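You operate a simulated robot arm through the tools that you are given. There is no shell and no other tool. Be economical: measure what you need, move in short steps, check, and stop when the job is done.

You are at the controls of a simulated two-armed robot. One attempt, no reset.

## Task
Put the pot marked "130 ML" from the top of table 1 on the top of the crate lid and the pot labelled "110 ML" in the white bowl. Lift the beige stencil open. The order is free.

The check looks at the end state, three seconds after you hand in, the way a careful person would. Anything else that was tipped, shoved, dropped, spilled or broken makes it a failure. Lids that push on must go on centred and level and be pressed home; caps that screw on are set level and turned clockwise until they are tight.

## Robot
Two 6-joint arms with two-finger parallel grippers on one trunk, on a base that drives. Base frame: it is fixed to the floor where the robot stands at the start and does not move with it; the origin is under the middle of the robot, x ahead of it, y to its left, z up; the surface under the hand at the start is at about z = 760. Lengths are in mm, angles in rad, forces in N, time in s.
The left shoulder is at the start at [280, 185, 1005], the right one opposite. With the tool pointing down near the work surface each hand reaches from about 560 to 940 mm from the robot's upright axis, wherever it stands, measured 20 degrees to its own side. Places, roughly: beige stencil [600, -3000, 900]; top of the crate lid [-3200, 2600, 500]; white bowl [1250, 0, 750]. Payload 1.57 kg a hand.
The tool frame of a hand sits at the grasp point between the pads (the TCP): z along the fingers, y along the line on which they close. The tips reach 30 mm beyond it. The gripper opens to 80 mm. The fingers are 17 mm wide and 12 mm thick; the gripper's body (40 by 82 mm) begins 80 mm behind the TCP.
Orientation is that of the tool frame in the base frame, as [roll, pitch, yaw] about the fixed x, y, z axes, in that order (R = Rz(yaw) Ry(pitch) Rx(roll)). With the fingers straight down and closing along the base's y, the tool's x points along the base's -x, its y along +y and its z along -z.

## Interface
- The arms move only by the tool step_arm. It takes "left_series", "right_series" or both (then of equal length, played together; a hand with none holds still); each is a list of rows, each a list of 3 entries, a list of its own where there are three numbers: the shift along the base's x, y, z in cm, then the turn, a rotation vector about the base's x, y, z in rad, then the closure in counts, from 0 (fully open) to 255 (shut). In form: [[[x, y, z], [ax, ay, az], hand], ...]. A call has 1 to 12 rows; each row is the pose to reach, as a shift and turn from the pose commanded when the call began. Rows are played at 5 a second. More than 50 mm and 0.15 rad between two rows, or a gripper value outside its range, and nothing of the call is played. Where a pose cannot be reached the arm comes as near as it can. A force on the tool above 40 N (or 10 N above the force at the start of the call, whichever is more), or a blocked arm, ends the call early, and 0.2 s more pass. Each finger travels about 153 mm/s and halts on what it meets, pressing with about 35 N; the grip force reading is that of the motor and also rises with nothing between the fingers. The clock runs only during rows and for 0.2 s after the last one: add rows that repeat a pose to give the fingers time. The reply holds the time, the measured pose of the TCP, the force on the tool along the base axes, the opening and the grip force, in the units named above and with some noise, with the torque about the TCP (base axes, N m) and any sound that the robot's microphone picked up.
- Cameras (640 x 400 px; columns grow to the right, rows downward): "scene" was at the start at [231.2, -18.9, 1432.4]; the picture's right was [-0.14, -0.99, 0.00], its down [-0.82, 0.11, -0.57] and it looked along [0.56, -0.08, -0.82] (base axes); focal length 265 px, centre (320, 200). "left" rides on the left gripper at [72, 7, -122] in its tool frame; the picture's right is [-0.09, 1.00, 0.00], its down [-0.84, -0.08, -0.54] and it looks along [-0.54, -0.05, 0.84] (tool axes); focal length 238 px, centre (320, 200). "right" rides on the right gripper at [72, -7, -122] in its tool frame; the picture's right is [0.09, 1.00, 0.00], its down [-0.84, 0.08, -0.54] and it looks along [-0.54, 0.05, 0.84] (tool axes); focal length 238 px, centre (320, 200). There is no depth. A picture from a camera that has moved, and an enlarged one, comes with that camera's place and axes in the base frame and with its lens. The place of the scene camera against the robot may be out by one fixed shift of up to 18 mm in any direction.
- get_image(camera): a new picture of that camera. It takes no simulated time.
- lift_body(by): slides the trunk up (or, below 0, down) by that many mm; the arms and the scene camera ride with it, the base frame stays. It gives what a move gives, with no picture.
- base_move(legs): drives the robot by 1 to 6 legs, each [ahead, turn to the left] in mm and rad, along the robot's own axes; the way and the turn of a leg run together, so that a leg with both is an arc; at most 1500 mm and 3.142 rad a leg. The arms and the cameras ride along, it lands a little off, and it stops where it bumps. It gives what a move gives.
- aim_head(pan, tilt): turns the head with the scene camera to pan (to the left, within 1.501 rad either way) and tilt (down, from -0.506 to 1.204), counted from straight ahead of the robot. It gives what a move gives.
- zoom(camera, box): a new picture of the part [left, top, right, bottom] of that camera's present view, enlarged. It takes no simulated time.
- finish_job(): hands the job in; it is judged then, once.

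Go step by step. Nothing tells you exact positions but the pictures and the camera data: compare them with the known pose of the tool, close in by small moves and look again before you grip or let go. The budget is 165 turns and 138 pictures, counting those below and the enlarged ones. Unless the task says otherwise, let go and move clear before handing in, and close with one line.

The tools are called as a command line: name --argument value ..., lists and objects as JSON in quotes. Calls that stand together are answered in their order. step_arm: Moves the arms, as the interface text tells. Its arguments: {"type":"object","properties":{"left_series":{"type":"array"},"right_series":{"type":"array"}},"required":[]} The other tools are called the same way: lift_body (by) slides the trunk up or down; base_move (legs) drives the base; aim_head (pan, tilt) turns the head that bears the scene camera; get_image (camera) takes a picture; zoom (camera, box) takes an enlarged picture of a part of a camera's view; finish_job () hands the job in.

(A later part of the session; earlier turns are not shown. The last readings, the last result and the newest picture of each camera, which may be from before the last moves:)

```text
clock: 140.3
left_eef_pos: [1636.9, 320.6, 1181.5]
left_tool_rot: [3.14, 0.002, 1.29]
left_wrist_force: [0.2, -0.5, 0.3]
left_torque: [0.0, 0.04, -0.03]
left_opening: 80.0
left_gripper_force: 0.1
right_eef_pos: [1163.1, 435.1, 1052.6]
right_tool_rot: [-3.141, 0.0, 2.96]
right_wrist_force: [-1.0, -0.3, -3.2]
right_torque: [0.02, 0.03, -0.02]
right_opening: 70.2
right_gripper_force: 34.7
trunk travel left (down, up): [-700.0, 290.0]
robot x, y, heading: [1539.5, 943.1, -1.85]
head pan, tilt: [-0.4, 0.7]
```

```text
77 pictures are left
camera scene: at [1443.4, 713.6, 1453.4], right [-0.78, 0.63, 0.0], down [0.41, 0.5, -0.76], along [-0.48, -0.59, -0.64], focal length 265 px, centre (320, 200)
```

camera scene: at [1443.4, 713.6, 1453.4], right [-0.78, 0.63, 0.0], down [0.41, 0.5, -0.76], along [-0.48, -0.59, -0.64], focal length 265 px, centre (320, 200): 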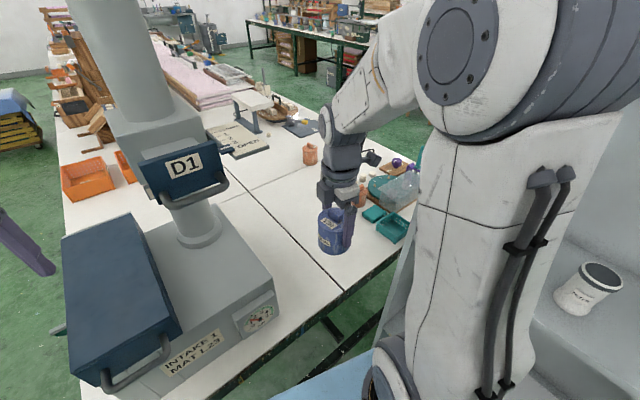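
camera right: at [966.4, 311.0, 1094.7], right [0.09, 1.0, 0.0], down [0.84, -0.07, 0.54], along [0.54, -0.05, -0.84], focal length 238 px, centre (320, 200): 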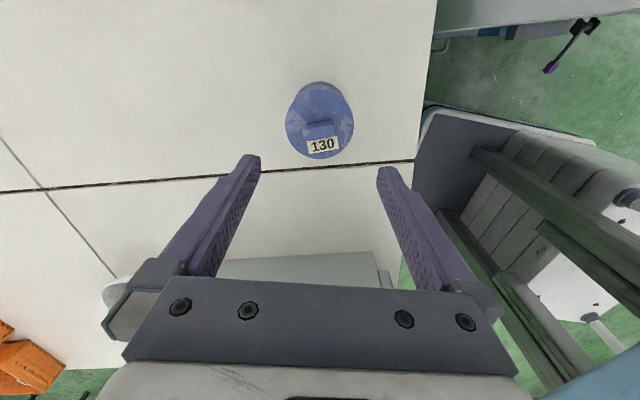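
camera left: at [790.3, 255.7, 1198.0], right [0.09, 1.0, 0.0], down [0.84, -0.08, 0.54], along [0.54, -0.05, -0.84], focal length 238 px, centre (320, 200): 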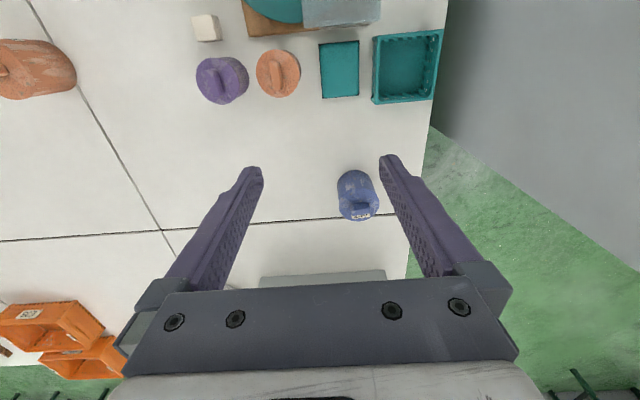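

Blue pot is held. I'll back out, head west past the shelf, then survey the way to the crate.

base_move --legs '[[-760, 0], [0, -1.29], [1500, 0]]'

aim_head --pan 0.1 --tilt 0.25

get_image --camera "scene"

```text
clock: 154.6
left_eef_pos: [-308.5, 1438.4, 1181.1]
left_tool_rot: [3.14, 0.001, -0.012]
left_wrist_force: [0.1, -0.4, 0.6]
left_torque: [0.01, 0.0, 0.0]
left_opening: 80.1
left_gripper_force: 0.0
right_eef_pos: [-322.0, 1924.6, 1052.3]
right_tool_rot: [-3.141, 0.0, 1.655]
right_wrist_force: [-0.3, 0.8, -4.3]
right_torque: [0.02, 0.01, -0.02]
right_opening: 70.2
right_gripper_force: 35.1
trunk travel left (down, up): [-700.0, 290.0]
robot x, y, heading: [266.7, 1695.8, 3.127]
head pan, tilt: [-0.4, 0.7]
```

```text
clock: 155.5
left_eef_pos: [-307.8, 1437.5, 1182.0]
left_tool_rot: [3.14, 0.002, -0.013]
left_wrist_force: [-0.2, 0.1, 0.3]
left_torque: [0.03, 0.01, 0.06]
left_opening: 79.6
left_gripper_force: 0.0
right_eef_pos: [-322.8, 1924.1, 1052.3]
right_tool_rot: [-3.141, 0.0, 1.658]
right_wrist_force: [0.2, 0.1, -3.6]
right_torque: [0.05, 0.02, 0.02]
right_opening: 70.4
right_gripper_force: 35.2
trunk travel left (down, up): [-700.0, 290.0]
robot x, y, heading: [266.3, 1695.9, 3.126]
head pan, tilt: [0.099, 0.25]
```

```text
76 pictures are left
camera scene: at [13.7, 1679.5, 1494.2], right [-0.09, 1.0, 0.0], down [0.25, 0.02, -0.97], along [-0.97, -0.08, -0.25], focal length 265 px, centre (320, 200)
```

scene: 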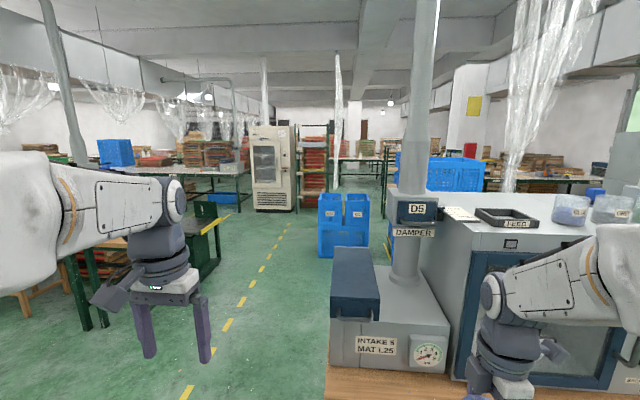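

base_move --legs '[[0, 0.936], [940, 0], [0, -0.92], [1400, 0]]'

aim_head --pan -0.5 --tilt 0.4

get_image --camera "scene"

```text
clock: 171.8
left_eef_pos: [-2243.2, 588.3, 1182.1]
left_tool_rot: [3.139, 0.002, 0.048]
left_wrist_force: [0.5, -0.3, -0.3]
left_torque: [0.01, 0.0, -0.01]
left_opening: 79.9
left_gripper_force: 0.0
right_eef_pos: [-2288.6, 1072.3, 1051.5]
right_tool_rot: [-3.14, 0.0, 1.719]
right_wrist_force: [0.1, 0.5, -4.5]
right_torque: [0.04, 0.01, 0.03]
right_opening: 70.1
right_gripper_force: 34.9
trunk travel left (down, up): [-700.0, 290.0]
robot x, y, heading: [-1685.9, 877.9, -3.09]
head pan, tilt: [0.099, 0.25]
```

```text
clock: 172.8
left_eef_pos: [-2243.6, 588.2, 1182.8]
left_tool_rot: [3.139, 0.002, 0.049]
left_wrist_force: [0.8, 0.4, 0.5]
left_torque: [-0.01, -0.04, 0.0]
left_opening: 79.9
left_gripper_force: 0.0
right_eef_pos: [-2289.3, 1072.3, 1051.9]
right_tool_rot: [3.141, 0.001, 1.719]
right_wrist_force: [0.1, -0.3, -3.5]
right_torque: [0.05, -0.04, 0.03]
right_opening: 70.0
right_gripper_force: 34.8
trunk travel left (down, up): [-700.0, 290.0]
robot x, y, heading: [-1688.8, 877.2, -3.096]
head pan, tilt: [-0.499, 0.4]
```

```text
75 pictures are left
camera scene: at [-1929.2, 903.0, 1480.3], right [0.43, 0.9, 0.0], down [0.35, -0.17, -0.92], along [-0.83, 0.4, -0.39], focal length 265 px, centre (320, 200)
```

scene: 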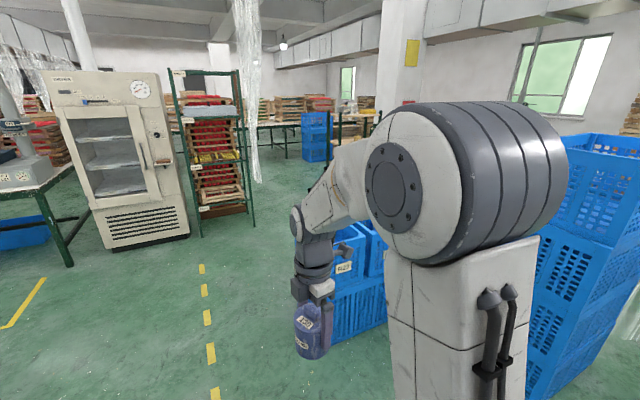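

zoom --camera "scene" --box '[280, 90, 420, 360]'

aim_head --pan -1.3 --tilt 0.4

get_image --camera "scene"

```text
1.48 times, centred on (350, 225) of scene
camera zoom: at [-1929.2, 903.0, 1480.3], right [0.43, 0.9, 0.0], down [0.35, -0.17, -0.92], along [-0.83, 0.4, -0.39], focal length 393 px, centre (276, 163)
```

zoom: 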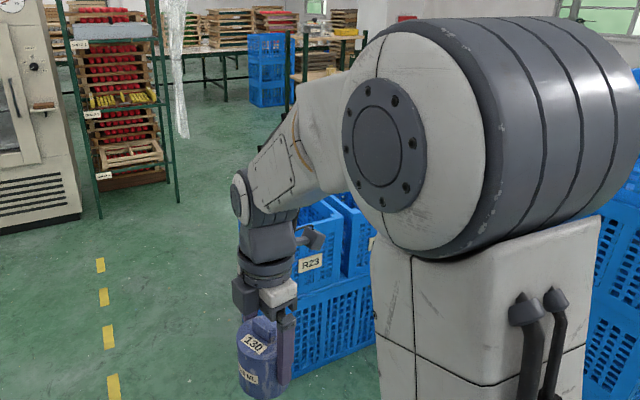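

```text
clock: 174.0
left_eef_pos: [-2243.6, 588.6, 1181.8]
left_tool_rot: [3.14, 0.003, 0.049]
left_wrist_force: [0.4, -0.4, 0.1]
left_torque: [0.0, -0.01, 0.0]
left_opening: 80.1
left_gripper_force: 0.1
right_eef_pos: [-2289.9, 1072.0, 1051.5]
right_tool_rot: [3.141, -0.001, 1.72]
right_wrist_force: [0.3, 0.4, -3.4]
right_torque: [0.03, -0.01, -0.01]
right_opening: 70.1
right_gripper_force: 34.9
trunk travel left (down, up): [-700.0, 290.0]
robot x, y, heading: [-1685.0, 876.5, -3.094]
head pan, tilt: [-1.3, 0.4]
```

```text
73 pictures are left
camera scene: at [-1874.9, 950.6, 1480.3], right [0.95, 0.31, 0.0], down [0.12, -0.37, -0.92], along [-0.29, 0.87, -0.39], focal length 265 px, centre (320, 200)
```

scene: 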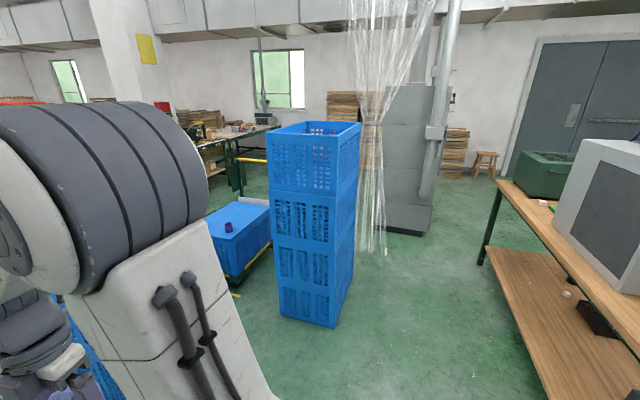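

The lidded blue crate is near (-3150,2550), behind a tall crate stack, and something purple sits on it. I'll move up and look from a better angle.

base_move --legs '[[600, 0], [0, -0.9]]'

aim_head --pan 0.0 --tilt 0.4

get_image --camera "scene"

```text
clock: 179.6
left_eef_pos: [-2849.6, 1108.4, 1181.2]
left_tool_rot: [3.14, 0.0, -0.856]
left_wrist_force: [0.2, -0.2, -0.2]
left_torque: [0.0, 0.0, 0.04]
left_opening: 79.9
left_gripper_force: 0.0
right_eef_pos: [-2496.1, 1443.3, 1052.8]
right_tool_rot: [3.141, -0.001, 0.815]
right_wrist_force: [-0.3, 0.8, -3.4]
right_torque: [0.03, -0.02, 0.01]
right_opening: 70.1
right_gripper_force: 35.3
trunk travel left (down, up): [-700.0, 290.0]
robot x, y, heading: [-2275.5, 854.0, 2.286]
head pan, tilt: [-1.3, 0.4]
```

```text
clock: 181.1
left_eef_pos: [-2848.5, 1107.9, 1182.2]
left_tool_rot: [3.141, 0.002, -0.854]
left_wrist_force: [-0.1, 0.3, -0.3]
left_torque: [-0.01, -0.01, -0.03]
left_opening: 80.1
left_gripper_force: 0.1
right_eef_pos: [-2496.4, 1444.0, 1053.1]
right_tool_rot: [3.141, 0.001, 0.816]
right_wrist_force: [-0.7, 0.1, -3.7]
right_torque: [0.01, -0.03, -0.01]
right_opening: 70.1
right_gripper_force: 34.9
trunk travel left (down, up): [-700.0, 290.0]
robot x, y, heading: [-2275.9, 851.6, 2.282]
head pan, tilt: [0.0, 0.4]
```

```text
72 pictures are left
camera scene: at [-2440.3, 1032.2, 1480.3], right [0.76, 0.65, 0.0], down [0.25, -0.29, -0.92], along [-0.6, 0.7, -0.39], focal length 265 px, centre (320, 200)
```

scene: 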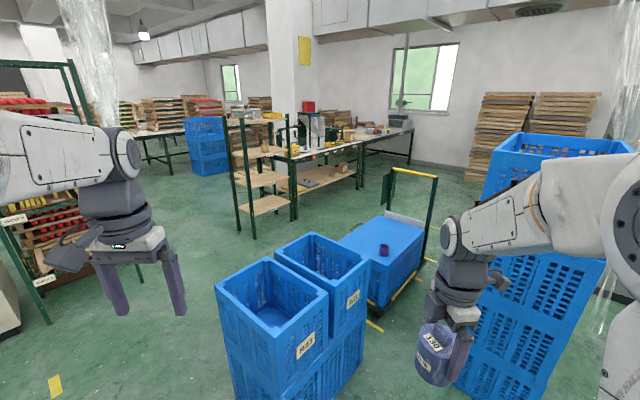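

I see the full layout. The crates R23 and the tall stack block the near sides, so I'll reach the lid from its west side, where there's open floor.

base_move --legs '[[0, 0.86], [1500, 0], [150, 0], [0, -1.571]]'

get_image --camera "scene"

```text
clock: 195.5
left_eef_pos: [-4193.9, 1436.3, 1181.4]
left_tool_rot: [3.139, 0.001, -1.568]
left_wrist_force: [0.2, 0.0, 0.2]
left_torque: [0.0, 0.01, 0.0]
left_opening: 79.9
left_gripper_force: 0.1
right_eef_pos: [-3709.2, 1457.7, 1051.2]
right_tool_rot: [3.139, 0.0, 0.101]
right_wrist_force: [-0.2, 0.4, -3.7]
right_torque: [-0.04, -0.04, 0.01]
right_opening: 70.3
right_gripper_force: 35.3
trunk travel left (down, up): [-700.0, 290.0]
robot x, y, heading: [-3929.4, 864.0, 1.569]
head pan, tilt: [0.0, 0.4]
```

```text
71 pictures are left
camera scene: at [-3929.5, 1107.9, 1480.3], right [1.0, 0.0, 0.0], down [0.0, -0.39, -0.92], along [0.0, 0.92, -0.39], focal length 265 px, centre (320, 200)
```

scene: 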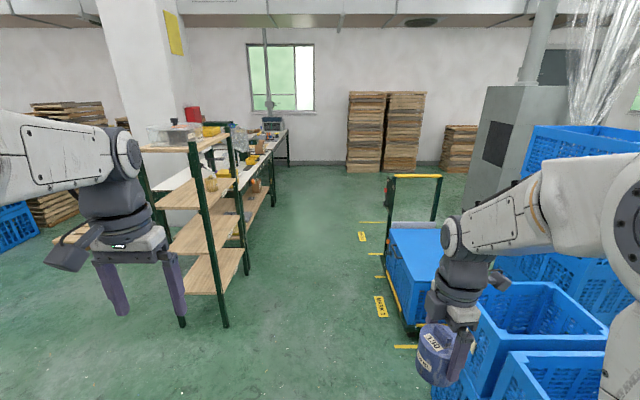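

base_move --legs '[[1500, 0], [330, 0], [0, -1.571]]'

aim_head --pan -0.1 --tilt 0.8

get_image --camera "scene"

```text
clock: 208.7
left_eef_pos: [-3324.6, 2975.5, 1180.9]
left_tool_rot: [3.141, 0.003, 3.129]
left_wrist_force: [-1.1, -0.2, -0.2]
left_torque: [0.0, -0.03, 0.04]
left_opening: 80.0
left_gripper_force: 0.0
right_eef_pos: [-3310.6, 2488.8, 1051.8]
right_tool_rot: [3.141, 0.0, -1.486]
right_wrist_force: [0.7, -0.7, -4.0]
right_torque: [-0.02, -0.01, 0.04]
right_opening: 70.4
right_gripper_force: 35.1
trunk travel left (down, up): [-700.0, 290.0]
robot x, y, heading: [-3902.0, 2720.8, -0.022]
head pan, tilt: [0.0, 0.4]
```

```text
clock: 209.5
left_eef_pos: [-3325.2, 2975.3, 1180.8]
left_tool_rot: [3.138, 0.0, 3.129]
left_wrist_force: [0.0, -0.4, 1.1]
left_torque: [0.01, 0.01, -0.02]
left_opening: 80.1
left_gripper_force: 0.0
right_eef_pos: [-3311.7, 2488.5, 1051.4]
right_tool_rot: [-3.14, 0.001, -1.486]
right_wrist_force: [0.2, -0.2, -3.6]
right_torque: [-0.01, -0.03, -0.03]
right_opening: 69.8
right_gripper_force: 35.8
trunk travel left (down, up): [-700.0, 290.0]
robot x, y, heading: [-3903.8, 2719.1, -0.02]
head pan, tilt: [-0.099, 0.799]
```

```text
70 pictures are left
camera scene: at [-3659.5, 2698.8, 1445.2], right [-0.12, -0.99, 0.0], down [-0.71, 0.08, -0.7], along [0.69, -0.08, -0.72], focal length 265 px, centre (320, 200)
```

scene: 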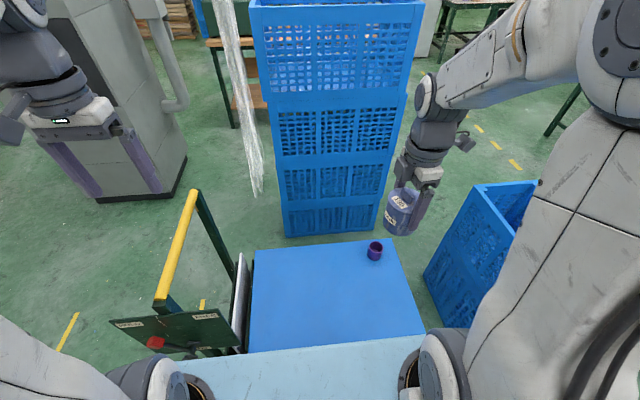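

The lid spans roughly x -3405..-3010, y 2300..2900, with a purple cup near (-3071,2400). I'll aim the pot at about (-3200,2610) and descend with the arm.

step_arm --right_series '[[[3, 3, 0], [0, 0, 0], 255], [[6, 6, 0], [0, 0, 0], 255], [[9, 9, 0], [0, 0, 0], 255], [[11.1, 12, -2], [0, 0, 0], 255], [[11.1, 12, -6.5], [0, 0, 0], 255], [[11.1, 12, -11], [0, 0, 0], 255], [[11.1, 12, -15.5], [0, 0, 0], 255], [[11.1, 12, -20], [0, 0, 0], 255], [[11.1, 12, -24.5], [0, 0, 0], 255], [[11.1, 12, -29], [0, 0, 0], 255], [[11.1, 12, -33.5], [0, 0, 0], 255], [[11.1, 12, -38], [0, 0, 0], 255]]'

get_image --camera "scene"

get_image --camera "right"

```text
clock: 212.1
left_eef_pos: [-3324.2, 2975.7, 1181.1]
left_tool_rot: [3.14, 0.0, 3.126]
left_wrist_force: [-1.3, 0.3, 0.1]
left_torque: [-0.01, -0.02, -0.02]
left_opening: 79.9
left_gripper_force: 0.0
right_eef_pos: [-3200.5, 2610.5, 669.8]
right_tool_rot: [-3.14, 0.004, -1.487]
right_wrist_force: [0.0, -0.7, -3.5]
right_torque: [-0.01, 0.04, -0.04]
right_opening: 69.9
right_gripper_force: 35.1
trunk travel left (down, up): [-700.0, 290.0]
robot x, y, heading: [-3900.7, 2719.0, -0.018]
head pan, tilt: [-0.099, 0.799]
```

```text
69 pictures are left
camera scene: at [-3659.7, 2698.9, 1445.2], right [-0.12, -0.99, 0.0], down [-0.71, 0.08, -0.7], along [0.69, -0.08, -0.72], focal length 265 px, centre (320, 200)
```

scene: 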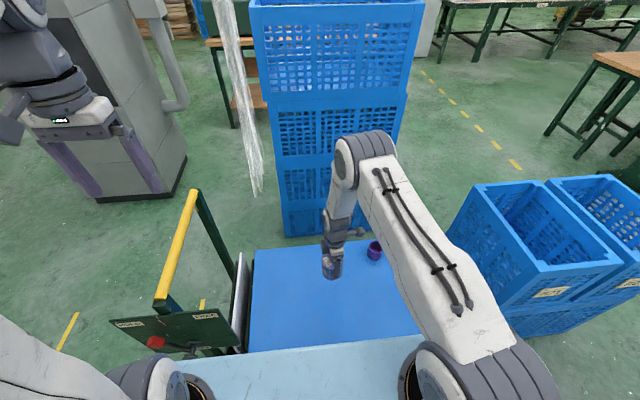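

```text
68 pictures are left
camera right: at [-3187.8, 2537.9, 792.3], right [-0.98, -0.18, 0.0], down [-0.15, 0.83, 0.54], along [-0.09, 0.53, -0.84], focal length 238 px, centre (320, 200)
```

right: 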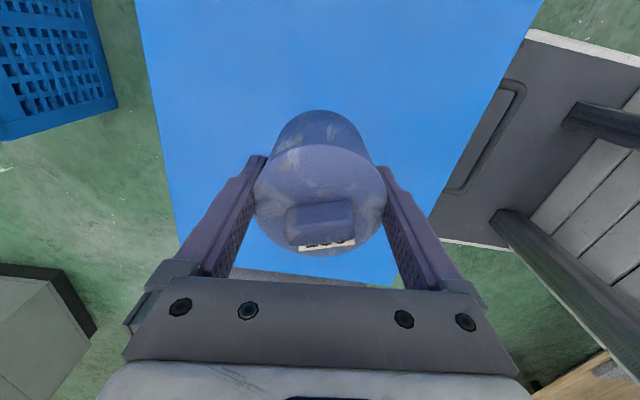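

step_arm --right_series '[[[0, 0, -3], [0, 0, 0], 255], [[0, 0, -6], [0, 0, 0], 255], [[0, 0, -7.5], [0, 0, 0], 255], [[0, 0, -7.5], [0, 0, 0], 255]]'

zoom --camera "right" --box '[120, 0, 520, 270]'

zoom --camera "scene" --box '[280, 190, 420, 330]'

```text
clock: 213.1
left_eef_pos: [-3324.8, 2975.7, 1181.7]
left_tool_rot: [3.139, 0.003, 3.128]
left_wrist_force: [0.3, -0.3, 0.3]
left_torque: [-0.03, 0.02, 0.01]
left_opening: 79.9
left_gripper_force: 0.1
right_eef_pos: [-3199.2, 2609.1, 596.2]
right_tool_rot: [-3.141, 0.002, -1.485]
right_wrist_force: [-0.3, -0.7, -4.0]
right_torque: [0.01, -0.02, -0.03]
right_opening: 70.1
right_gripper_force: 34.4
trunk travel left (down, up): [-700.0, 290.0]
robot x, y, heading: [-3901.7, 2721.9, -0.014]
head pan, tilt: [-0.099, 0.799]
```

```text
1.48 times, centred on (320, 135) of right
camera zoom: at [-3187.5, 2537.4, 718.2], right [-0.98, -0.18, 0.0], down [-0.15, 0.83, 0.54], along [-0.1, 0.53, -0.84], focal length 353 px, centre (320, 296)
```

zoom: 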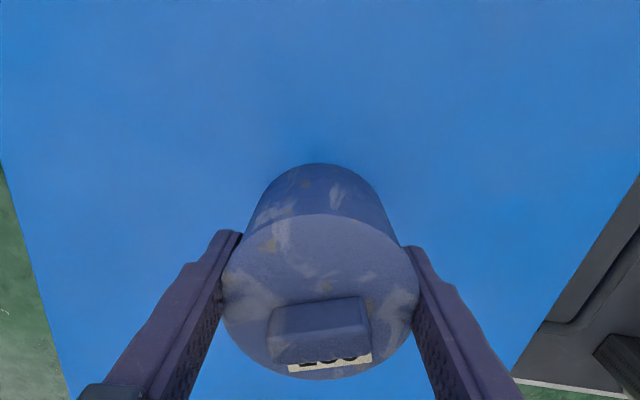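

```text
2.86 times, centred on (350, 260) of scene
camera zoom: at [-3659.4, 2698.8, 1445.1], right [-0.12, -0.99, 0.0], down [-0.71, 0.08, -0.7], along [0.69, -0.08, -0.72], focal length 758 px, centre (234, 29)
```

zoom: 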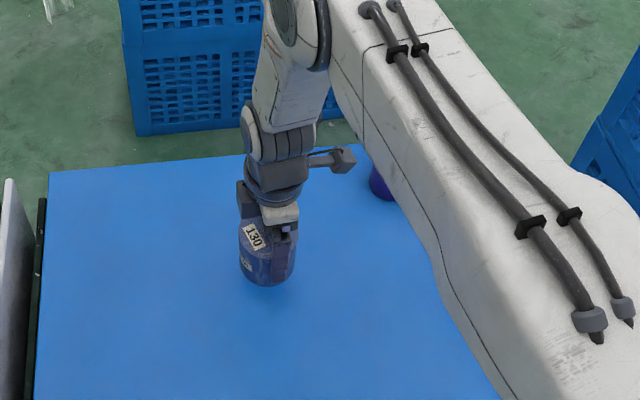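

step_arm --right_series '[[[0, 0, -0.8], [0, 0, 0], 255], [[0, 0, -1.4], [0, 0, 0], 255], [[0, 0, -1.8], [0, 0, 0], 255], [[0, 0, -2.1], [0, 0, 0], 255], [[0, 0, -2.1], [0, 0, 0], 255]]'

```text
clock: 214.3
left_eef_pos: [-3323.4, 2976.6, 1181.4]
left_tool_rot: [3.141, 0.003, 3.128]
left_wrist_force: [-0.3, -0.6, -1.0]
left_torque: [-0.03, 0.02, -0.02]
left_opening: 79.9
left_gripper_force: 0.0
right_eef_pos: [-3199.7, 2609.8, 574.9]
right_tool_rot: [3.141, 0.003, -1.487]
right_wrist_force: [-0.1, -0.1, -4.0]
right_torque: [-0.05, 0.01, 0.0]
right_opening: 70.1
right_gripper_force: 35.4
trunk travel left (down, up): [-700.0, 290.0]
robot x, y, heading: [-3896.8, 2720.6, -0.018]
head pan, tilt: [-0.099, 0.799]
```

step_arm --right_series '[[[0, 0, -0.3], [0, 0, 0], 255], [[0, 0, -0.6], [0, 0, 0], 255], [[0, 0, -0.9], [0, 0, 0], 255], [[0, 0, -1.1], [0, 0, 0], 255]]'

zoom --camera "right" --box '[220, 60, 420, 260]'

```text
clock: 215.3
left_eef_pos: [-3325.0, 2977.1, 1182.9]
left_tool_rot: [3.14, 0.0, 3.128]
left_wrist_force: [-0.7, -0.1, 0.0]
left_torque: [-0.02, -0.04, -0.01]
left_opening: 80.0
left_gripper_force: 0.0
right_eef_pos: [-3198.6, 2609.2, 565.3]
right_tool_rot: [3.14, 0.001, -1.484]
right_wrist_force: [-0.4, 1.0, -2.3]
right_torque: [-0.02, -0.02, -0.01]
right_opening: 70.2
right_gripper_force: 35.0
trunk travel left (down, up): [-700.0, 290.0]
robot x, y, heading: [-3901.5, 2720.2, -0.019]
head pan, tilt: [-0.099, 0.799]
```

```text
2.00 times, centred on (320, 160) of right
camera zoom: at [-3186.9, 2536.6, 687.2], right [-0.98, -0.18, 0.0], down [-0.15, 0.83, 0.54], along [-0.1, 0.53, -0.84], focal length 477 px, centre (320, 280)
```

zoom: 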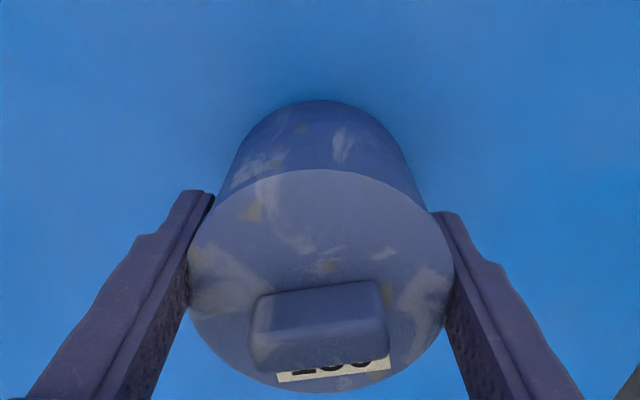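

Almost in contact. I'll lower a bit more until the force changes.

step_arm --right_series '[[[0, 0, -0.1], [0, 0, 0], 255], [[0, 0, -0.25], [0, 0, 0], 255], [[0, 0, -0.4], [0, 0, 0], 255]]'

```text
clock: 216.1
left_eef_pos: [-3324.7, 2974.5, 1181.2]
left_tool_rot: [3.139, 0.001, 3.128]
left_wrist_force: [-1.1, 0.6, 0.1]
left_torque: [-0.01, 0.03, 0.0]
left_opening: 80.0
left_gripper_force: 0.1
right_eef_pos: [-3198.5, 2609.0, 562.4]
right_tool_rot: [-3.141, 0.0, -1.486]
right_wrist_force: [0.3, 1.0, -4.4]
right_torque: [0.0, -0.03, 0.0]
right_opening: 70.0
right_gripper_force: 34.6
trunk travel left (down, up): [-700.0, 290.0]
robot x, y, heading: [-3902.7, 2721.5, -0.012]
head pan, tilt: [-0.099, 0.799]
```

step_arm --right_series '[[[0, 0, -0.2], [0, 0, 0], 255], [[0, 0, -0.4], [0, 0, 0], 255], [[0, 0, -0.4], [0, 0, 0], 255]]'

```text
clock: 216.9
left_eef_pos: [-3325.0, 2976.8, 1182.8]
left_tool_rot: [3.141, 0.001, 3.128]
left_wrist_force: [-0.3, -0.4, 1.0]
left_torque: [-0.03, -0.01, 0.02]
left_opening: 80.1
left_gripper_force: 0.2
right_eef_pos: [-3200.2, 2608.8, 556.9]
right_tool_rot: [-3.141, 0.003, -1.485]
right_wrist_force: [0.4, -0.3, -4.3]
right_torque: [-0.04, 0.0, -0.02]
right_opening: 70.1
right_gripper_force: 34.7
trunk travel left (down, up): [-700.0, 290.0]
robot x, y, heading: [-3898.2, 2717.3, -0.017]
head pan, tilt: [-0.099, 0.799]
```

step_arm --right_series '[[[0, 0, -0.2], [0, 0, 0], 255], [[0, 0, -0.4], [0, 0, 0], 255], [[0, 0, -0.6], [0, 0, 0], 255], [[0, 0, -0.8], [0, 0, 0], 255]]'

zoom --camera "right" --box '[220, 60, 420, 260]'

```text
clock: 217.9
left_eef_pos: [-3324.6, 2975.8, 1181.8]
left_tool_rot: [3.139, 0.001, 3.129]
left_wrist_force: [0.0, 0.1, -0.9]
left_torque: [-0.01, 0.0, -0.02]
left_opening: 79.9
left_gripper_force: 0.0
right_eef_pos: [-3200.3, 2608.4, 548.6]
right_tool_rot: [-3.141, 0.001, -1.485]
right_wrist_force: [-0.6, 0.1, -3.5]
right_torque: [0.01, -0.01, -0.02]
right_opening: 69.8
right_gripper_force: 34.5
trunk travel left (down, up): [-700.0, 290.0]
robot x, y, heading: [-3902.2, 2721.3, -0.016]
head pan, tilt: [-0.099, 0.799]
```

```text
2.00 times, centred on (320, 160) of right
camera zoom: at [-3187.7, 2537.2, 670.8], right [-0.98, -0.18, 0.0], down [-0.15, 0.83, 0.54], along [-0.1, 0.53, -0.84], focal length 477 px, centre (320, 280)
```

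zoom: 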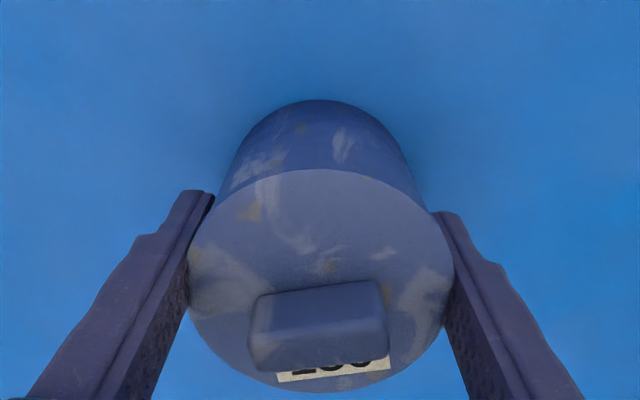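

step_arm --right_series '[[[0, 0, -0.3], [0, 0, 0], 255], [[0, 0, -0.6], [0, 0, 0], 255], [[0, 0, -0.9], [0, 0, 0], 255], [[0, 0, -1.2], [0, 0, 0], 255]]'

```text
clock: 218.5
left_eef_pos: [-3326.0, 2976.5, 1183.2]
left_tool_rot: [3.14, 0.003, 3.126]
left_wrist_force: [0.2, 0.0, -0.6]
left_torque: [-0.01, -0.02, 0.01]
left_opening: 80.0
left_gripper_force: 0.1
right_eef_pos: [-3198.1, 2609.5, 547.6]
right_tool_rot: [-3.139, 0.002, -1.485]
right_wrist_force: [-5.7, -0.9, 23.7]
right_torque: [0.01, 0.22, 0.03]
right_opening: 70.2
right_gripper_force: 34.9
trunk travel left (down, up): [-700.0, 290.0]
robot x, y, heading: [-3902.2, 2718.5, -0.014]
head pan, tilt: [-0.099, 0.799]
stopped in row 2 (right hand): the force on the tool passed its limit at 40 N (the readings are from after the stop); the commanded pose is now the measured one
```

Firm contact with the lid. I'll relax slightly, release and rise.

step_arm --right_series '[[[0, 0, 0.1], [0, 0, 0], 255], [[0, 0, 0.1], [0, 0, 0], 28], [[0, 0, 0.1], [0, 0, 0], 14], [[0, 0, 0.1], [0, 0, 0], 6], [[0, 0, 0.1], [0, 0, 0], 6], [[0, 0, 1.5], [0, 0, 0], 6], [[0, 0, 4], [0, 0, 0], 4], [[0, 0, 8], [0, 0, 0], 0], [[0, 0, 12], [0, 0, 0], 0], [[0, 0, 16], [0, 0, 0], 0]]'

zoom --camera "right" --box '[220, 30, 420, 230]'

zoom --camera "scene" --box '[280, 190, 420, 330]'

```text
clock: 220.7
left_eef_pos: [-3324.7, 2976.3, 1181.0]
left_tool_rot: [3.14, 0.003, 3.127]
left_wrist_force: [0.1, -0.9, 1.0]
left_torque: [0.01, 0.01, 0.01]
left_opening: 79.9
left_gripper_force: 0.0
right_eef_pos: [-3199.6, 2608.8, 704.9]
right_tool_rot: [3.139, 0.0, -1.486]
right_wrist_force: [-0.7, 0.1, 0.4]
right_torque: [-0.02, -0.01, 0.03]
right_opening: 80.2
right_gripper_force: 0.1
trunk travel left (down, up): [-700.0, 290.0]
robot x, y, heading: [-3901.0, 2717.1, -0.012]
head pan, tilt: [-0.099, 0.799]
```

```text
2.00 times, centred on (320, 130) of right
camera zoom: at [-3187.4, 2536.5, 827.0], right [-0.98, -0.18, 0.0], down [-0.15, 0.83, 0.54], along [-0.1, 0.53, -0.84], focal length 477 px, centre (320, 340)
```

zoom: 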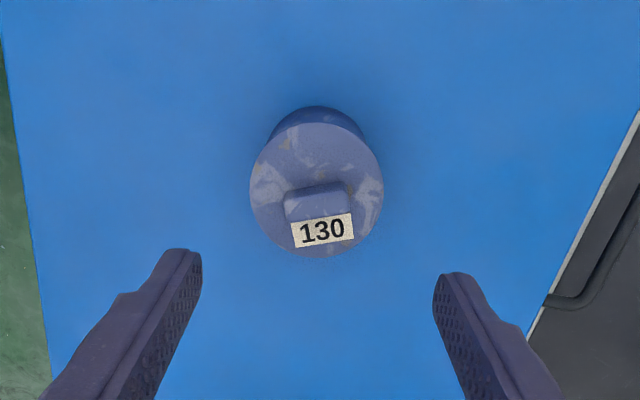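

```text
2.86 times, centred on (350, 260) of scene
camera zoom: at [-3659.6, 2698.8, 1445.1], right [-0.12, -0.99, 0.0], down [-0.71, 0.08, -0.7], along [0.69, -0.08, -0.72], focal length 758 px, centre (234, 29)
```

zoom: 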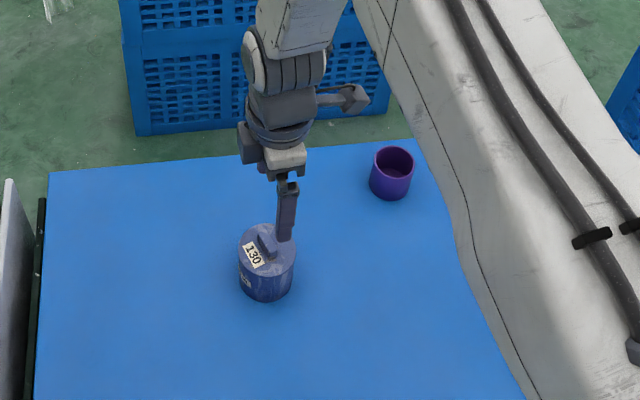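

zoom --camera "scene" --box '[325, 262, 355, 302]'

step_arm --right_series '[[[0, 0, 4], [0, 0, 0], 0], [[0, 0, 8], [0, 0, 0], 0], [[0, 0, 12], [0, 0, 0], 0], [[-2, -2, 16], [0, 0, 0], 0], [[-4, -4, 20], [0, 0, 0], 0], [[-6, -6, 24], [0, 0, 0], 0], [[-8, -8, 28], [0, 0, 0], 0], [[-10, -10, 32], [0, 0, 0], 0], [[-11, -11, 36], [0, 0, 0], 0]]'

```text
10.00 times, centred on (340, 282) of scene
camera zoom: at [-3659.6, 2698.8, 1445.1], right [-0.12, -0.99, 0.0], down [-0.71, 0.08, -0.7], along [0.69, -0.08, -0.72], focal length 2653 px, centre (120, -620)
```

zoom: 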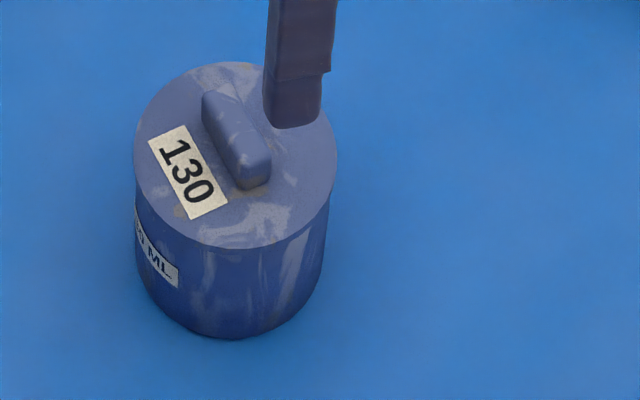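

```text
clock: 222.7
left_eef_pos: [-3324.4, 2975.3, 1180.4]
left_tool_rot: [3.139, 0.001, 3.127]
left_wrist_force: [-0.1, -0.1, 0.0]
left_torque: [-0.02, 0.04, -0.05]
left_opening: 80.0
left_gripper_force: 0.1
right_eef_pos: [-3308.9, 2500.1, 1066.6]
right_tool_rot: [3.139, 0.002, -1.485]
right_wrist_force: [-0.3, -0.1, -0.8]
right_torque: [0.01, 0.03, 0.02]
right_opening: 79.8
right_gripper_force: 0.0
trunk travel left (down, up): [-700.0, 290.0]
robot x, y, heading: [-3899.2, 2719.1, -0.015]
head pan, tilt: [-0.099, 0.799]
```

The blue pot stands level on the crate lid with its lid flush. Now I'll drive to the stencil station.

base_move --legs '[[0, -1.556], [1500, 0], [340, 0], [0, 1.571], [1500, 0], [1400, 0]]'

aim_head --pan -0.6 --tilt 0.3

get_image --camera "scene"

```text
clock: 253.2
left_eef_pos: [-434.8, 1216.7, 1180.8]
left_tool_rot: [3.139, 0.001, -3.11]
left_wrist_force: [0.3, 0.4, -0.4]
left_torque: [0.0, -0.03, 0.01]
left_opening: 80.1
left_gripper_force: 0.1
right_eef_pos: [-398.3, 742.4, 1065.9]
right_tool_rot: [-3.141, 0.0, -1.44]
right_wrist_force: [0.0, -0.6, 0.2]
right_torque: [-0.01, -0.02, -0.02]
right_opening: 80.1
right_gripper_force: 0.0
trunk travel left (down, up): [-700.0, 290.0]
robot x, y, heading: [-998.5, 935.9, 0.03]
head pan, tilt: [-0.099, 0.799]
```

```text
clock: 254.2
left_eef_pos: [-435.9, 1217.5, 1181.7]
left_tool_rot: [3.14, 0.001, -3.11]
left_wrist_force: [-0.5, 0.0, -0.4]
left_torque: [0.03, 0.02, 0.03]
left_opening: 79.9
left_gripper_force: 0.0
right_eef_pos: [-397.9, 743.8, 1066.1]
right_tool_rot: [3.139, -0.001, -1.44]
right_wrist_force: [0.0, -0.6, 0.0]
right_torque: [-0.01, 0.01, -0.01]
right_opening: 79.9
right_gripper_force: 0.1
trunk travel left (down, up): [-700.0, 290.0]
robot x, y, heading: [-999.8, 937.7, 0.033]
head pan, tilt: [-0.6, 0.3]
```

```text
60 pictures are left
camera scene: at [-760.0, 880.9, 1489.5], right [-0.54, -0.84, 0.0], down [-0.25, 0.16, -0.95], along [0.8, -0.52, -0.3], focal length 265 px, centre (320, 200)
```

scene: 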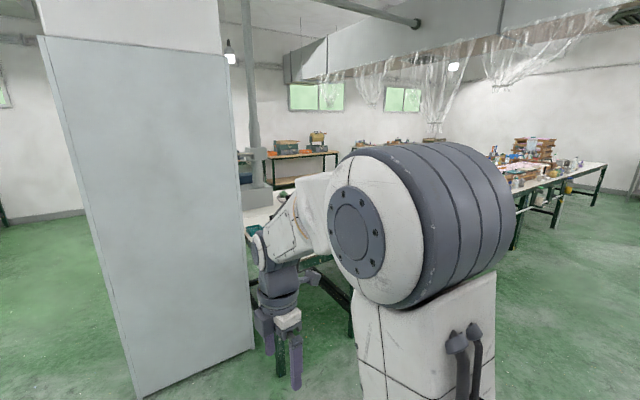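

base_move --legs '[[480, 0], [0, -1.603], [1500, 0], [1500, 0]]'

aim_head --pan 0.5 --tilt 0.5

get_image --camera "scene"

```text
clock: 274.9
left_eef_pos: [-159.7, -2591.2, 1181.8]
left_tool_rot: [3.141, 0.002, 1.617]
left_wrist_force: [0.6, -1.1, -0.3]
left_torque: [-0.01, 0.03, 0.03]
left_opening: 80.2
left_gripper_force: 0.2
right_eef_pos: [-633.8, -2633.6, 1066.5]
right_tool_rot: [-3.141, 0.0, -2.996]
right_wrist_force: [-0.7, 0.9, 0.2]
right_torque: [-0.01, 0.04, 0.03]
right_opening: 80.0
right_gripper_force: 0.0
trunk travel left (down, up): [-700.0, 290.0]
robot x, y, heading: [-450.4, -2034.2, -1.528]
head pan, tilt: [-0.6, 0.3]
```

```text
clock: 276.2
left_eef_pos: [-159.7, -2591.1, 1181.9]
left_tool_rot: [3.14, 0.002, 1.615]
left_wrist_force: [-0.1, -0.5, -0.3]
left_torque: [0.0, 0.04, 0.0]
left_opening: 80.2
left_gripper_force: 0.1
right_eef_pos: [-634.0, -2632.7, 1066.2]
right_tool_rot: [3.139, 0.001, -2.996]
right_wrist_force: [0.1, -0.7, -0.1]
right_torque: [0.01, -0.04, -0.02]
right_opening: 80.4
right_gripper_force: 0.0
trunk travel left (down, up): [-700.0, 290.0]
robot x, y, heading: [-450.7, -2028.3, -1.525]
head pan, tilt: [0.499, 0.499]
```

```text
59 pictures are left
camera scene: at [-395.8, -2278.3, 1471.2], right [-0.86, -0.52, 0.0], down [-0.25, 0.41, -0.88], along [0.45, -0.75, -0.48], focal length 265 px, centre (320, 200)
```

scene: 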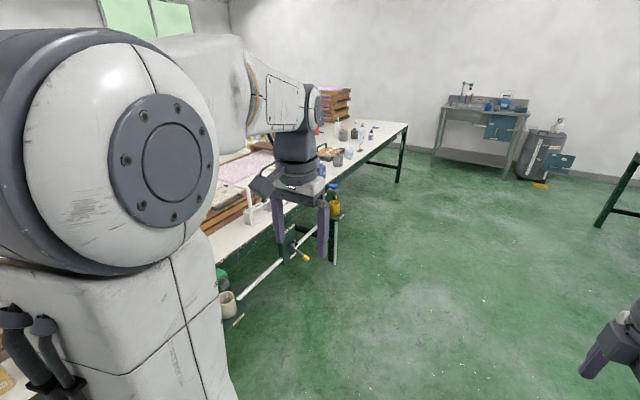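

base_move --legs '[[800, 0], [0, 1.525]]'

aim_head --pan 0.0 --tilt 0.55

get_image --camera "scene"

```text
clock: 284.3
left_eef_pos: [148.4, -2538.0, 1182.1]
left_tool_rot: [3.14, 0.002, -3.094]
left_wrist_force: [-0.1, -0.4, 0.3]
left_torque: [0.02, 0.03, 0.04]
left_opening: 79.9
left_gripper_force: 0.0
right_eef_pos: [192.1, -3011.6, 1065.4]
right_tool_rot: [3.141, 0.001, -1.424]
right_wrist_force: [-0.3, 0.6, 0.5]
right_torque: [0.03, 0.02, 0.02]
right_opening: 80.0
right_gripper_force: 0.1
trunk travel left (down, up): [-700.0, 290.0]
robot x, y, heading: [-409.5, -2827.7, 0.042]
head pan, tilt: [0.499, 0.499]
```

```text
clock: 285.2
left_eef_pos: [147.7, -2538.3, 1181.8]
left_tool_rot: [3.138, 0.003, -3.093]
left_wrist_force: [0.5, -0.1, 0.2]
left_torque: [0.0, -0.01, 0.01]
left_opening: 79.9
left_gripper_force: 0.0
right_eef_pos: [191.8, -3012.7, 1065.4]
right_tool_rot: [3.139, -0.001, -1.424]
right_wrist_force: [-0.1, 0.3, 0.3]
right_torque: [0.03, -0.02, -0.03]
right_opening: 80.2
right_gripper_force: 0.1
trunk travel left (down, up): [-700.0, 290.0]
robot x, y, heading: [-409.2, -2827.0, 0.042]
head pan, tilt: [0.0, 0.55]
```

```text
58 pictures are left
camera scene: at [-161.2, -2826.4, 1466.6], right [0.05, -1.0, 0.0], down [-0.52, -0.02, -0.85], along [0.85, 0.04, -0.52], focal length 265 px, centre (320, 200)
```

scene: 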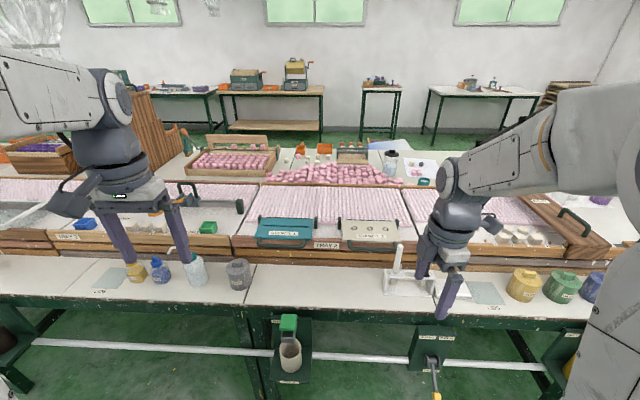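

zoom --camera "scene" --box '[240, 170, 420, 300]'

zoom --camera "scene" --box '[325, 205, 415, 260]'

```text
3.08 times, centred on (330, 235) of scene
camera zoom: at [-161.2, -2826.4, 1466.6], right [0.05, -1.0, 0.0], down [-0.52, -0.02, -0.85], along [0.85, 0.04, -0.52], focal length 816 px, centre (289, 92)
```

zoom: 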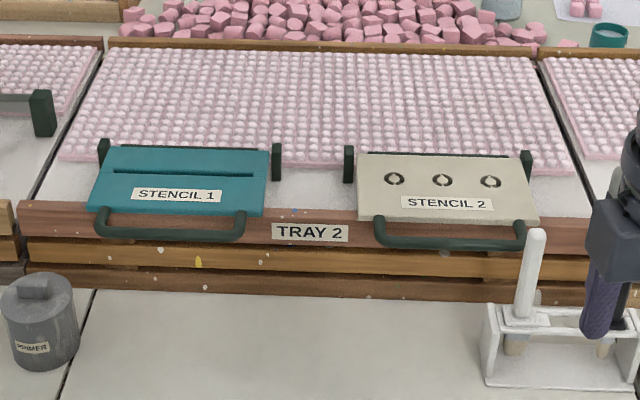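

```text
7.11 times, centred on (370, 232) of scene
camera zoom: at [-161.2, -2826.4, 1466.6], right [0.05, -1.0, 0.0], down [-0.52, -0.02, -0.85], along [0.85, 0.04, -0.52], focal length 1887 px, centre (-36, -31)
```

zoom: 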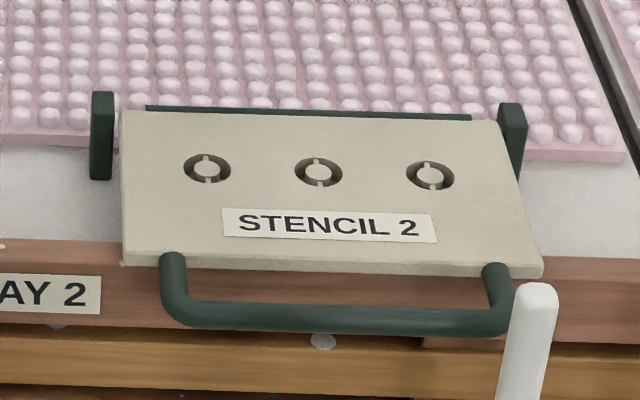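

"STENCIL 2" is the beige plate, hinged at its far edge near x≈630, with a U-handle at its near edge around (477,-2958,~900). I'll drive 150 mm closer and look at it with the right hand camera for exact geometry.

base_move --legs '[[150, 0]]'

get_image --camera "right"

get_image --camera "scene"

```text
clock: 286.6
left_eef_pos: [298.5, -2528.8, 1182.1]
left_tool_rot: [3.139, 0.002, -3.094]
left_wrist_force: [-0.8, -0.4, -0.5]
left_torque: [-0.02, -0.02, 0.03]
left_opening: 79.9
left_gripper_force: 0.0
right_eef_pos: [344.9, -3003.4, 1066.6]
right_tool_rot: [-3.141, 0.0, -1.422]
right_wrist_force: [0.0, 0.3, 0.6]
right_torque: [0.03, 0.01, 0.0]
right_opening: 80.3
right_gripper_force: 0.0
trunk travel left (down, up): [-700.0, 290.0]
robot x, y, heading: [-258.3, -2817.1, 0.046]
head pan, tilt: [0.0, 0.55]
```

```text
55 pictures are left
camera right: at [360.6, -3075.0, 1188.6], right [-0.97, -0.24, 0.0], down [-0.2, 0.82, 0.54], along [-0.13, 0.53, -0.84], focal length 238 px, centre (320, 200)
```

right: 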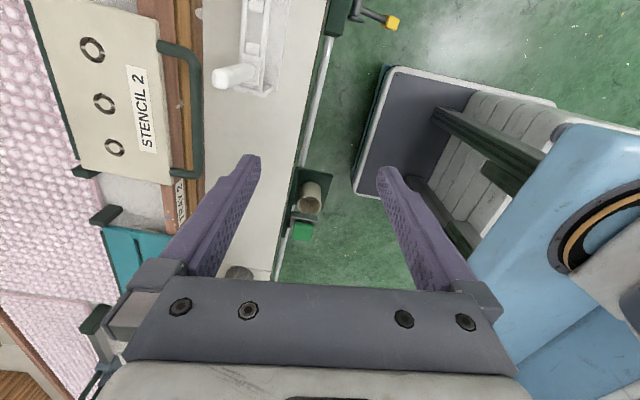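

```text
54 pictures are left
camera scene: at [-10.0, -2818.7, 1466.7], right [0.05, -1.0, 0.0], down [-0.52, -0.03, -0.85], along [0.85, 0.04, -0.52], focal length 265 px, centre (320, 200)
```

scene: 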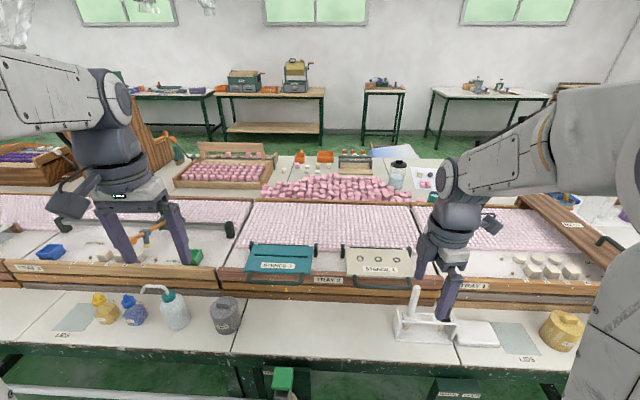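

zoom --camera "right" --box '[20, 0, 300, 190]'

zoom --camera "scene" --box '[330, 235, 430, 300]'

```text
2.11 times, centred on (160, 95) of right
camera zoom: at [360.6, -3075.0, 1188.6], right [-0.97, -0.24, 0.0], down [-0.2, 0.82, 0.54], along [-0.13, 0.53, -0.84], focal length 502 px, centre (657, 421)
```

zoom: 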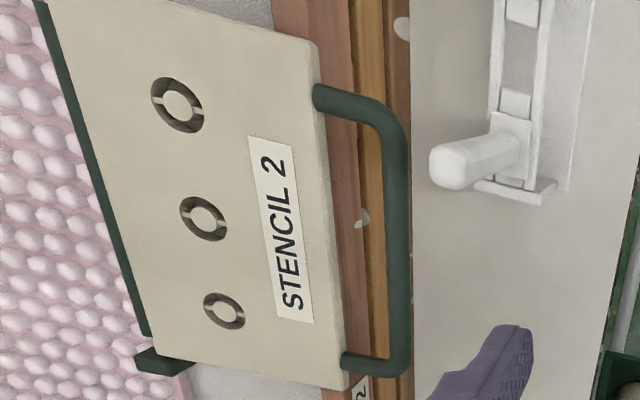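

```text
6.15 times, centred on (380, 268) of scene
camera zoom: at [-10.0, -2818.7, 1466.7], right [0.05, -1.0, 0.0], down [-0.52, -0.03, -0.85], along [0.85, 0.04, -0.52], focal length 1633 px, centre (-49, -215)
```

zoom: 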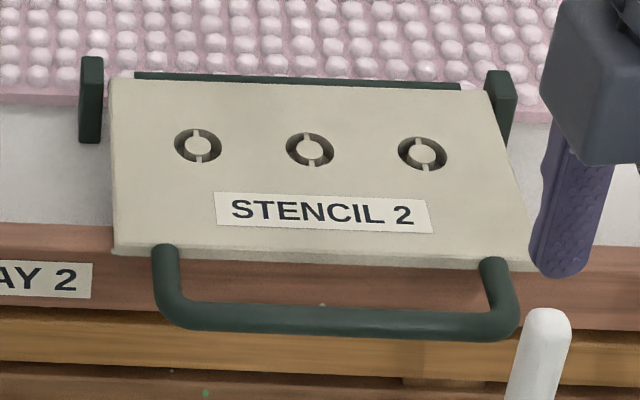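

The bar lies at about x≈490, z≈887, y -3037..-2890, and the hinge at x≈652. A tall white rod stands before its right end at (443,-3028), so I'll grip the left part of the bar with the fingers pointing forward, closing vertically. First I'll raise the trunk and turn the hand.

lift_body --by 170

step_arm --right_series '[[[0, 4, 0], [0, 0, -0.149], 0], [[0, 8, 0], [0, 0, -0.149], 0], [[0, 8.8, 0], [0, 0, -0.149], 0]]'

step_arm --right_series '[[[0, 0, 0], [0, -0.143, 0], 0], [[0, 0, 0], [0, -0.286, 0], 0], [[0, 0, 0], [0, -0.429, 0], 0], [[0, 0, 0], [0, -0.572, 0], 0], [[0, 0, 0], [0, -0.715, 0], 0], [[0, 0, 0], [0, -0.858, 0], 60], [[0, 0, 0], [0, -1.001, 0], 90], [[0, 0, 0], [0, -1.144, 0], 110], [[0, 0, 0], [0, -1.287, 0], 110], [[0, 0, 0], [0, -1.43, 0], 110], [[0, 0, 0], [0, -1.571, 0], 110]]'

get_image --camera "right"

```text
clock: 288.5
left_eef_pos: [298.3, -2530.7, 1351.9]
left_tool_rot: [3.14, 0.003, -3.093]
left_wrist_force: [0.3, 0.3, -0.7]
left_torque: [-0.01, -0.03, -0.02]
left_opening: 80.0
left_gripper_force: 0.0
right_eef_pos: [344.2, -3003.8, 1235.6]
right_tool_rot: [3.141, 0.0, -1.422]
right_wrist_force: [0.1, -0.7, -0.6]
right_torque: [0.0, 0.02, 0.0]
right_opening: 80.1
right_gripper_force: 0.0
trunk travel left (down, up): [-870.0, 120.0]
robot x, y, heading: [-258.8, -2820.7, 0.051]
head pan, tilt: [0.0, 0.55]
```

```text
clock: 289.3
left_eef_pos: [298.2, -2529.8, 1351.6]
left_tool_rot: [3.141, 0.002, -3.094]
left_wrist_force: [-0.7, 0.2, 0.3]
left_torque: [-0.04, 0.0, 0.0]
left_opening: 80.0
left_gripper_force: 0.1
right_eef_pos: [342.9, -2917.7, 1235.4]
right_tool_rot: [3.14, -0.001, -1.573]
right_wrist_force: [0.0, -0.2, -0.4]
right_torque: [0.04, -0.05, -0.03]
right_opening: 80.0
right_gripper_force: 0.0
trunk travel left (down, up): [-870.0, 120.0]
robot x, y, heading: [-258.5, -2821.7, 0.048]
head pan, tilt: [0.0, 0.55]
```

```text
clock: 291.7
left_eef_pos: [299.0, -2529.8, 1351.4]
left_tool_rot: [3.14, 0.001, -3.094]
left_wrist_force: [-0.3, -0.2, 0.2]
left_torque: [0.02, 0.03, 0.01]
left_opening: 80.2
left_gripper_force: 0.1
right_eef_pos: [423.1, -2822.9, 1205.0]
right_tool_rot: [-1.571, 0.003, -1.57]
right_wrist_force: [0.2, -0.3, -0.7]
right_torque: [0.0, -0.01, -0.01]
right_opening: 45.5
right_gripper_force: 0.1
right hand out of reach, approached as far as the arm can: row 5, 6, 7, 8, 9, 10, 11
trunk travel left (down, up): [-870.0, 120.0]
robot x, y, heading: [-260.6, -2821.2, 0.045]
head pan, tilt: [0.0, 0.55]
```

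```text
51 pictures are left
camera right: at [299.5, -2895.6, 1211.9], right [0.0, -0.09, -1.0], down [-0.54, 0.84, -0.08], along [0.84, 0.54, -0.05], focal length 238 px, centre (320, 200)
```

right: 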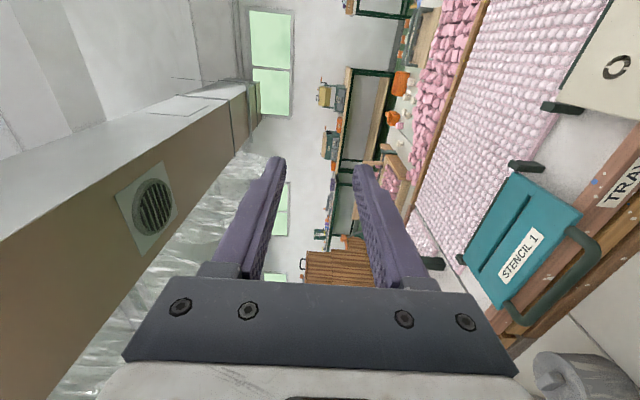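

The straight-forward pose is too close to the body; I'll use a 45° forward-down tool instead, since the bar can pivot in the fingers.

step_arm --right_series '[[[0, 0, 0], [0, 0.131, 0], 120], [[0, 0, 0], [0, 0.262, 0], 140], [[0, 0, 0], [0, 0.393, 0], 159], [[0, 0, 0], [0, 0.524, 0], 159], [[0, 0, 0], [0, 0.655, 0], 159], [[0, 0, 0], [0, 0.785, 0], 159], [[0, 0, 0], [0, 0.785, 0], 159]]'

```text
clock: 293.3
left_eef_pos: [298.0, -2529.5, 1350.1]
left_tool_rot: [3.141, 0.0, -3.093]
left_wrist_force: [-0.9, 0.5, 0.2]
left_torque: [0.01, 0.03, 0.04]
left_opening: 80.1
left_gripper_force: 0.1
right_eef_pos: [421.0, -2825.0, 1201.9]
right_tool_rot: [-2.359, 0.001, -1.571]
right_wrist_force: [0.1, 0.0, 0.3]
right_torque: [-0.01, -0.02, -0.01]
right_opening: 30.2
right_gripper_force: 0.1
right hand out of reach, approached as far as the arm can: row 1, 2
trunk travel left (down, up): [-870.0, 120.0]
robot x, y, heading: [-260.5, -2820.1, 0.047]
head pan, tilt: [0.0, 0.55]
```

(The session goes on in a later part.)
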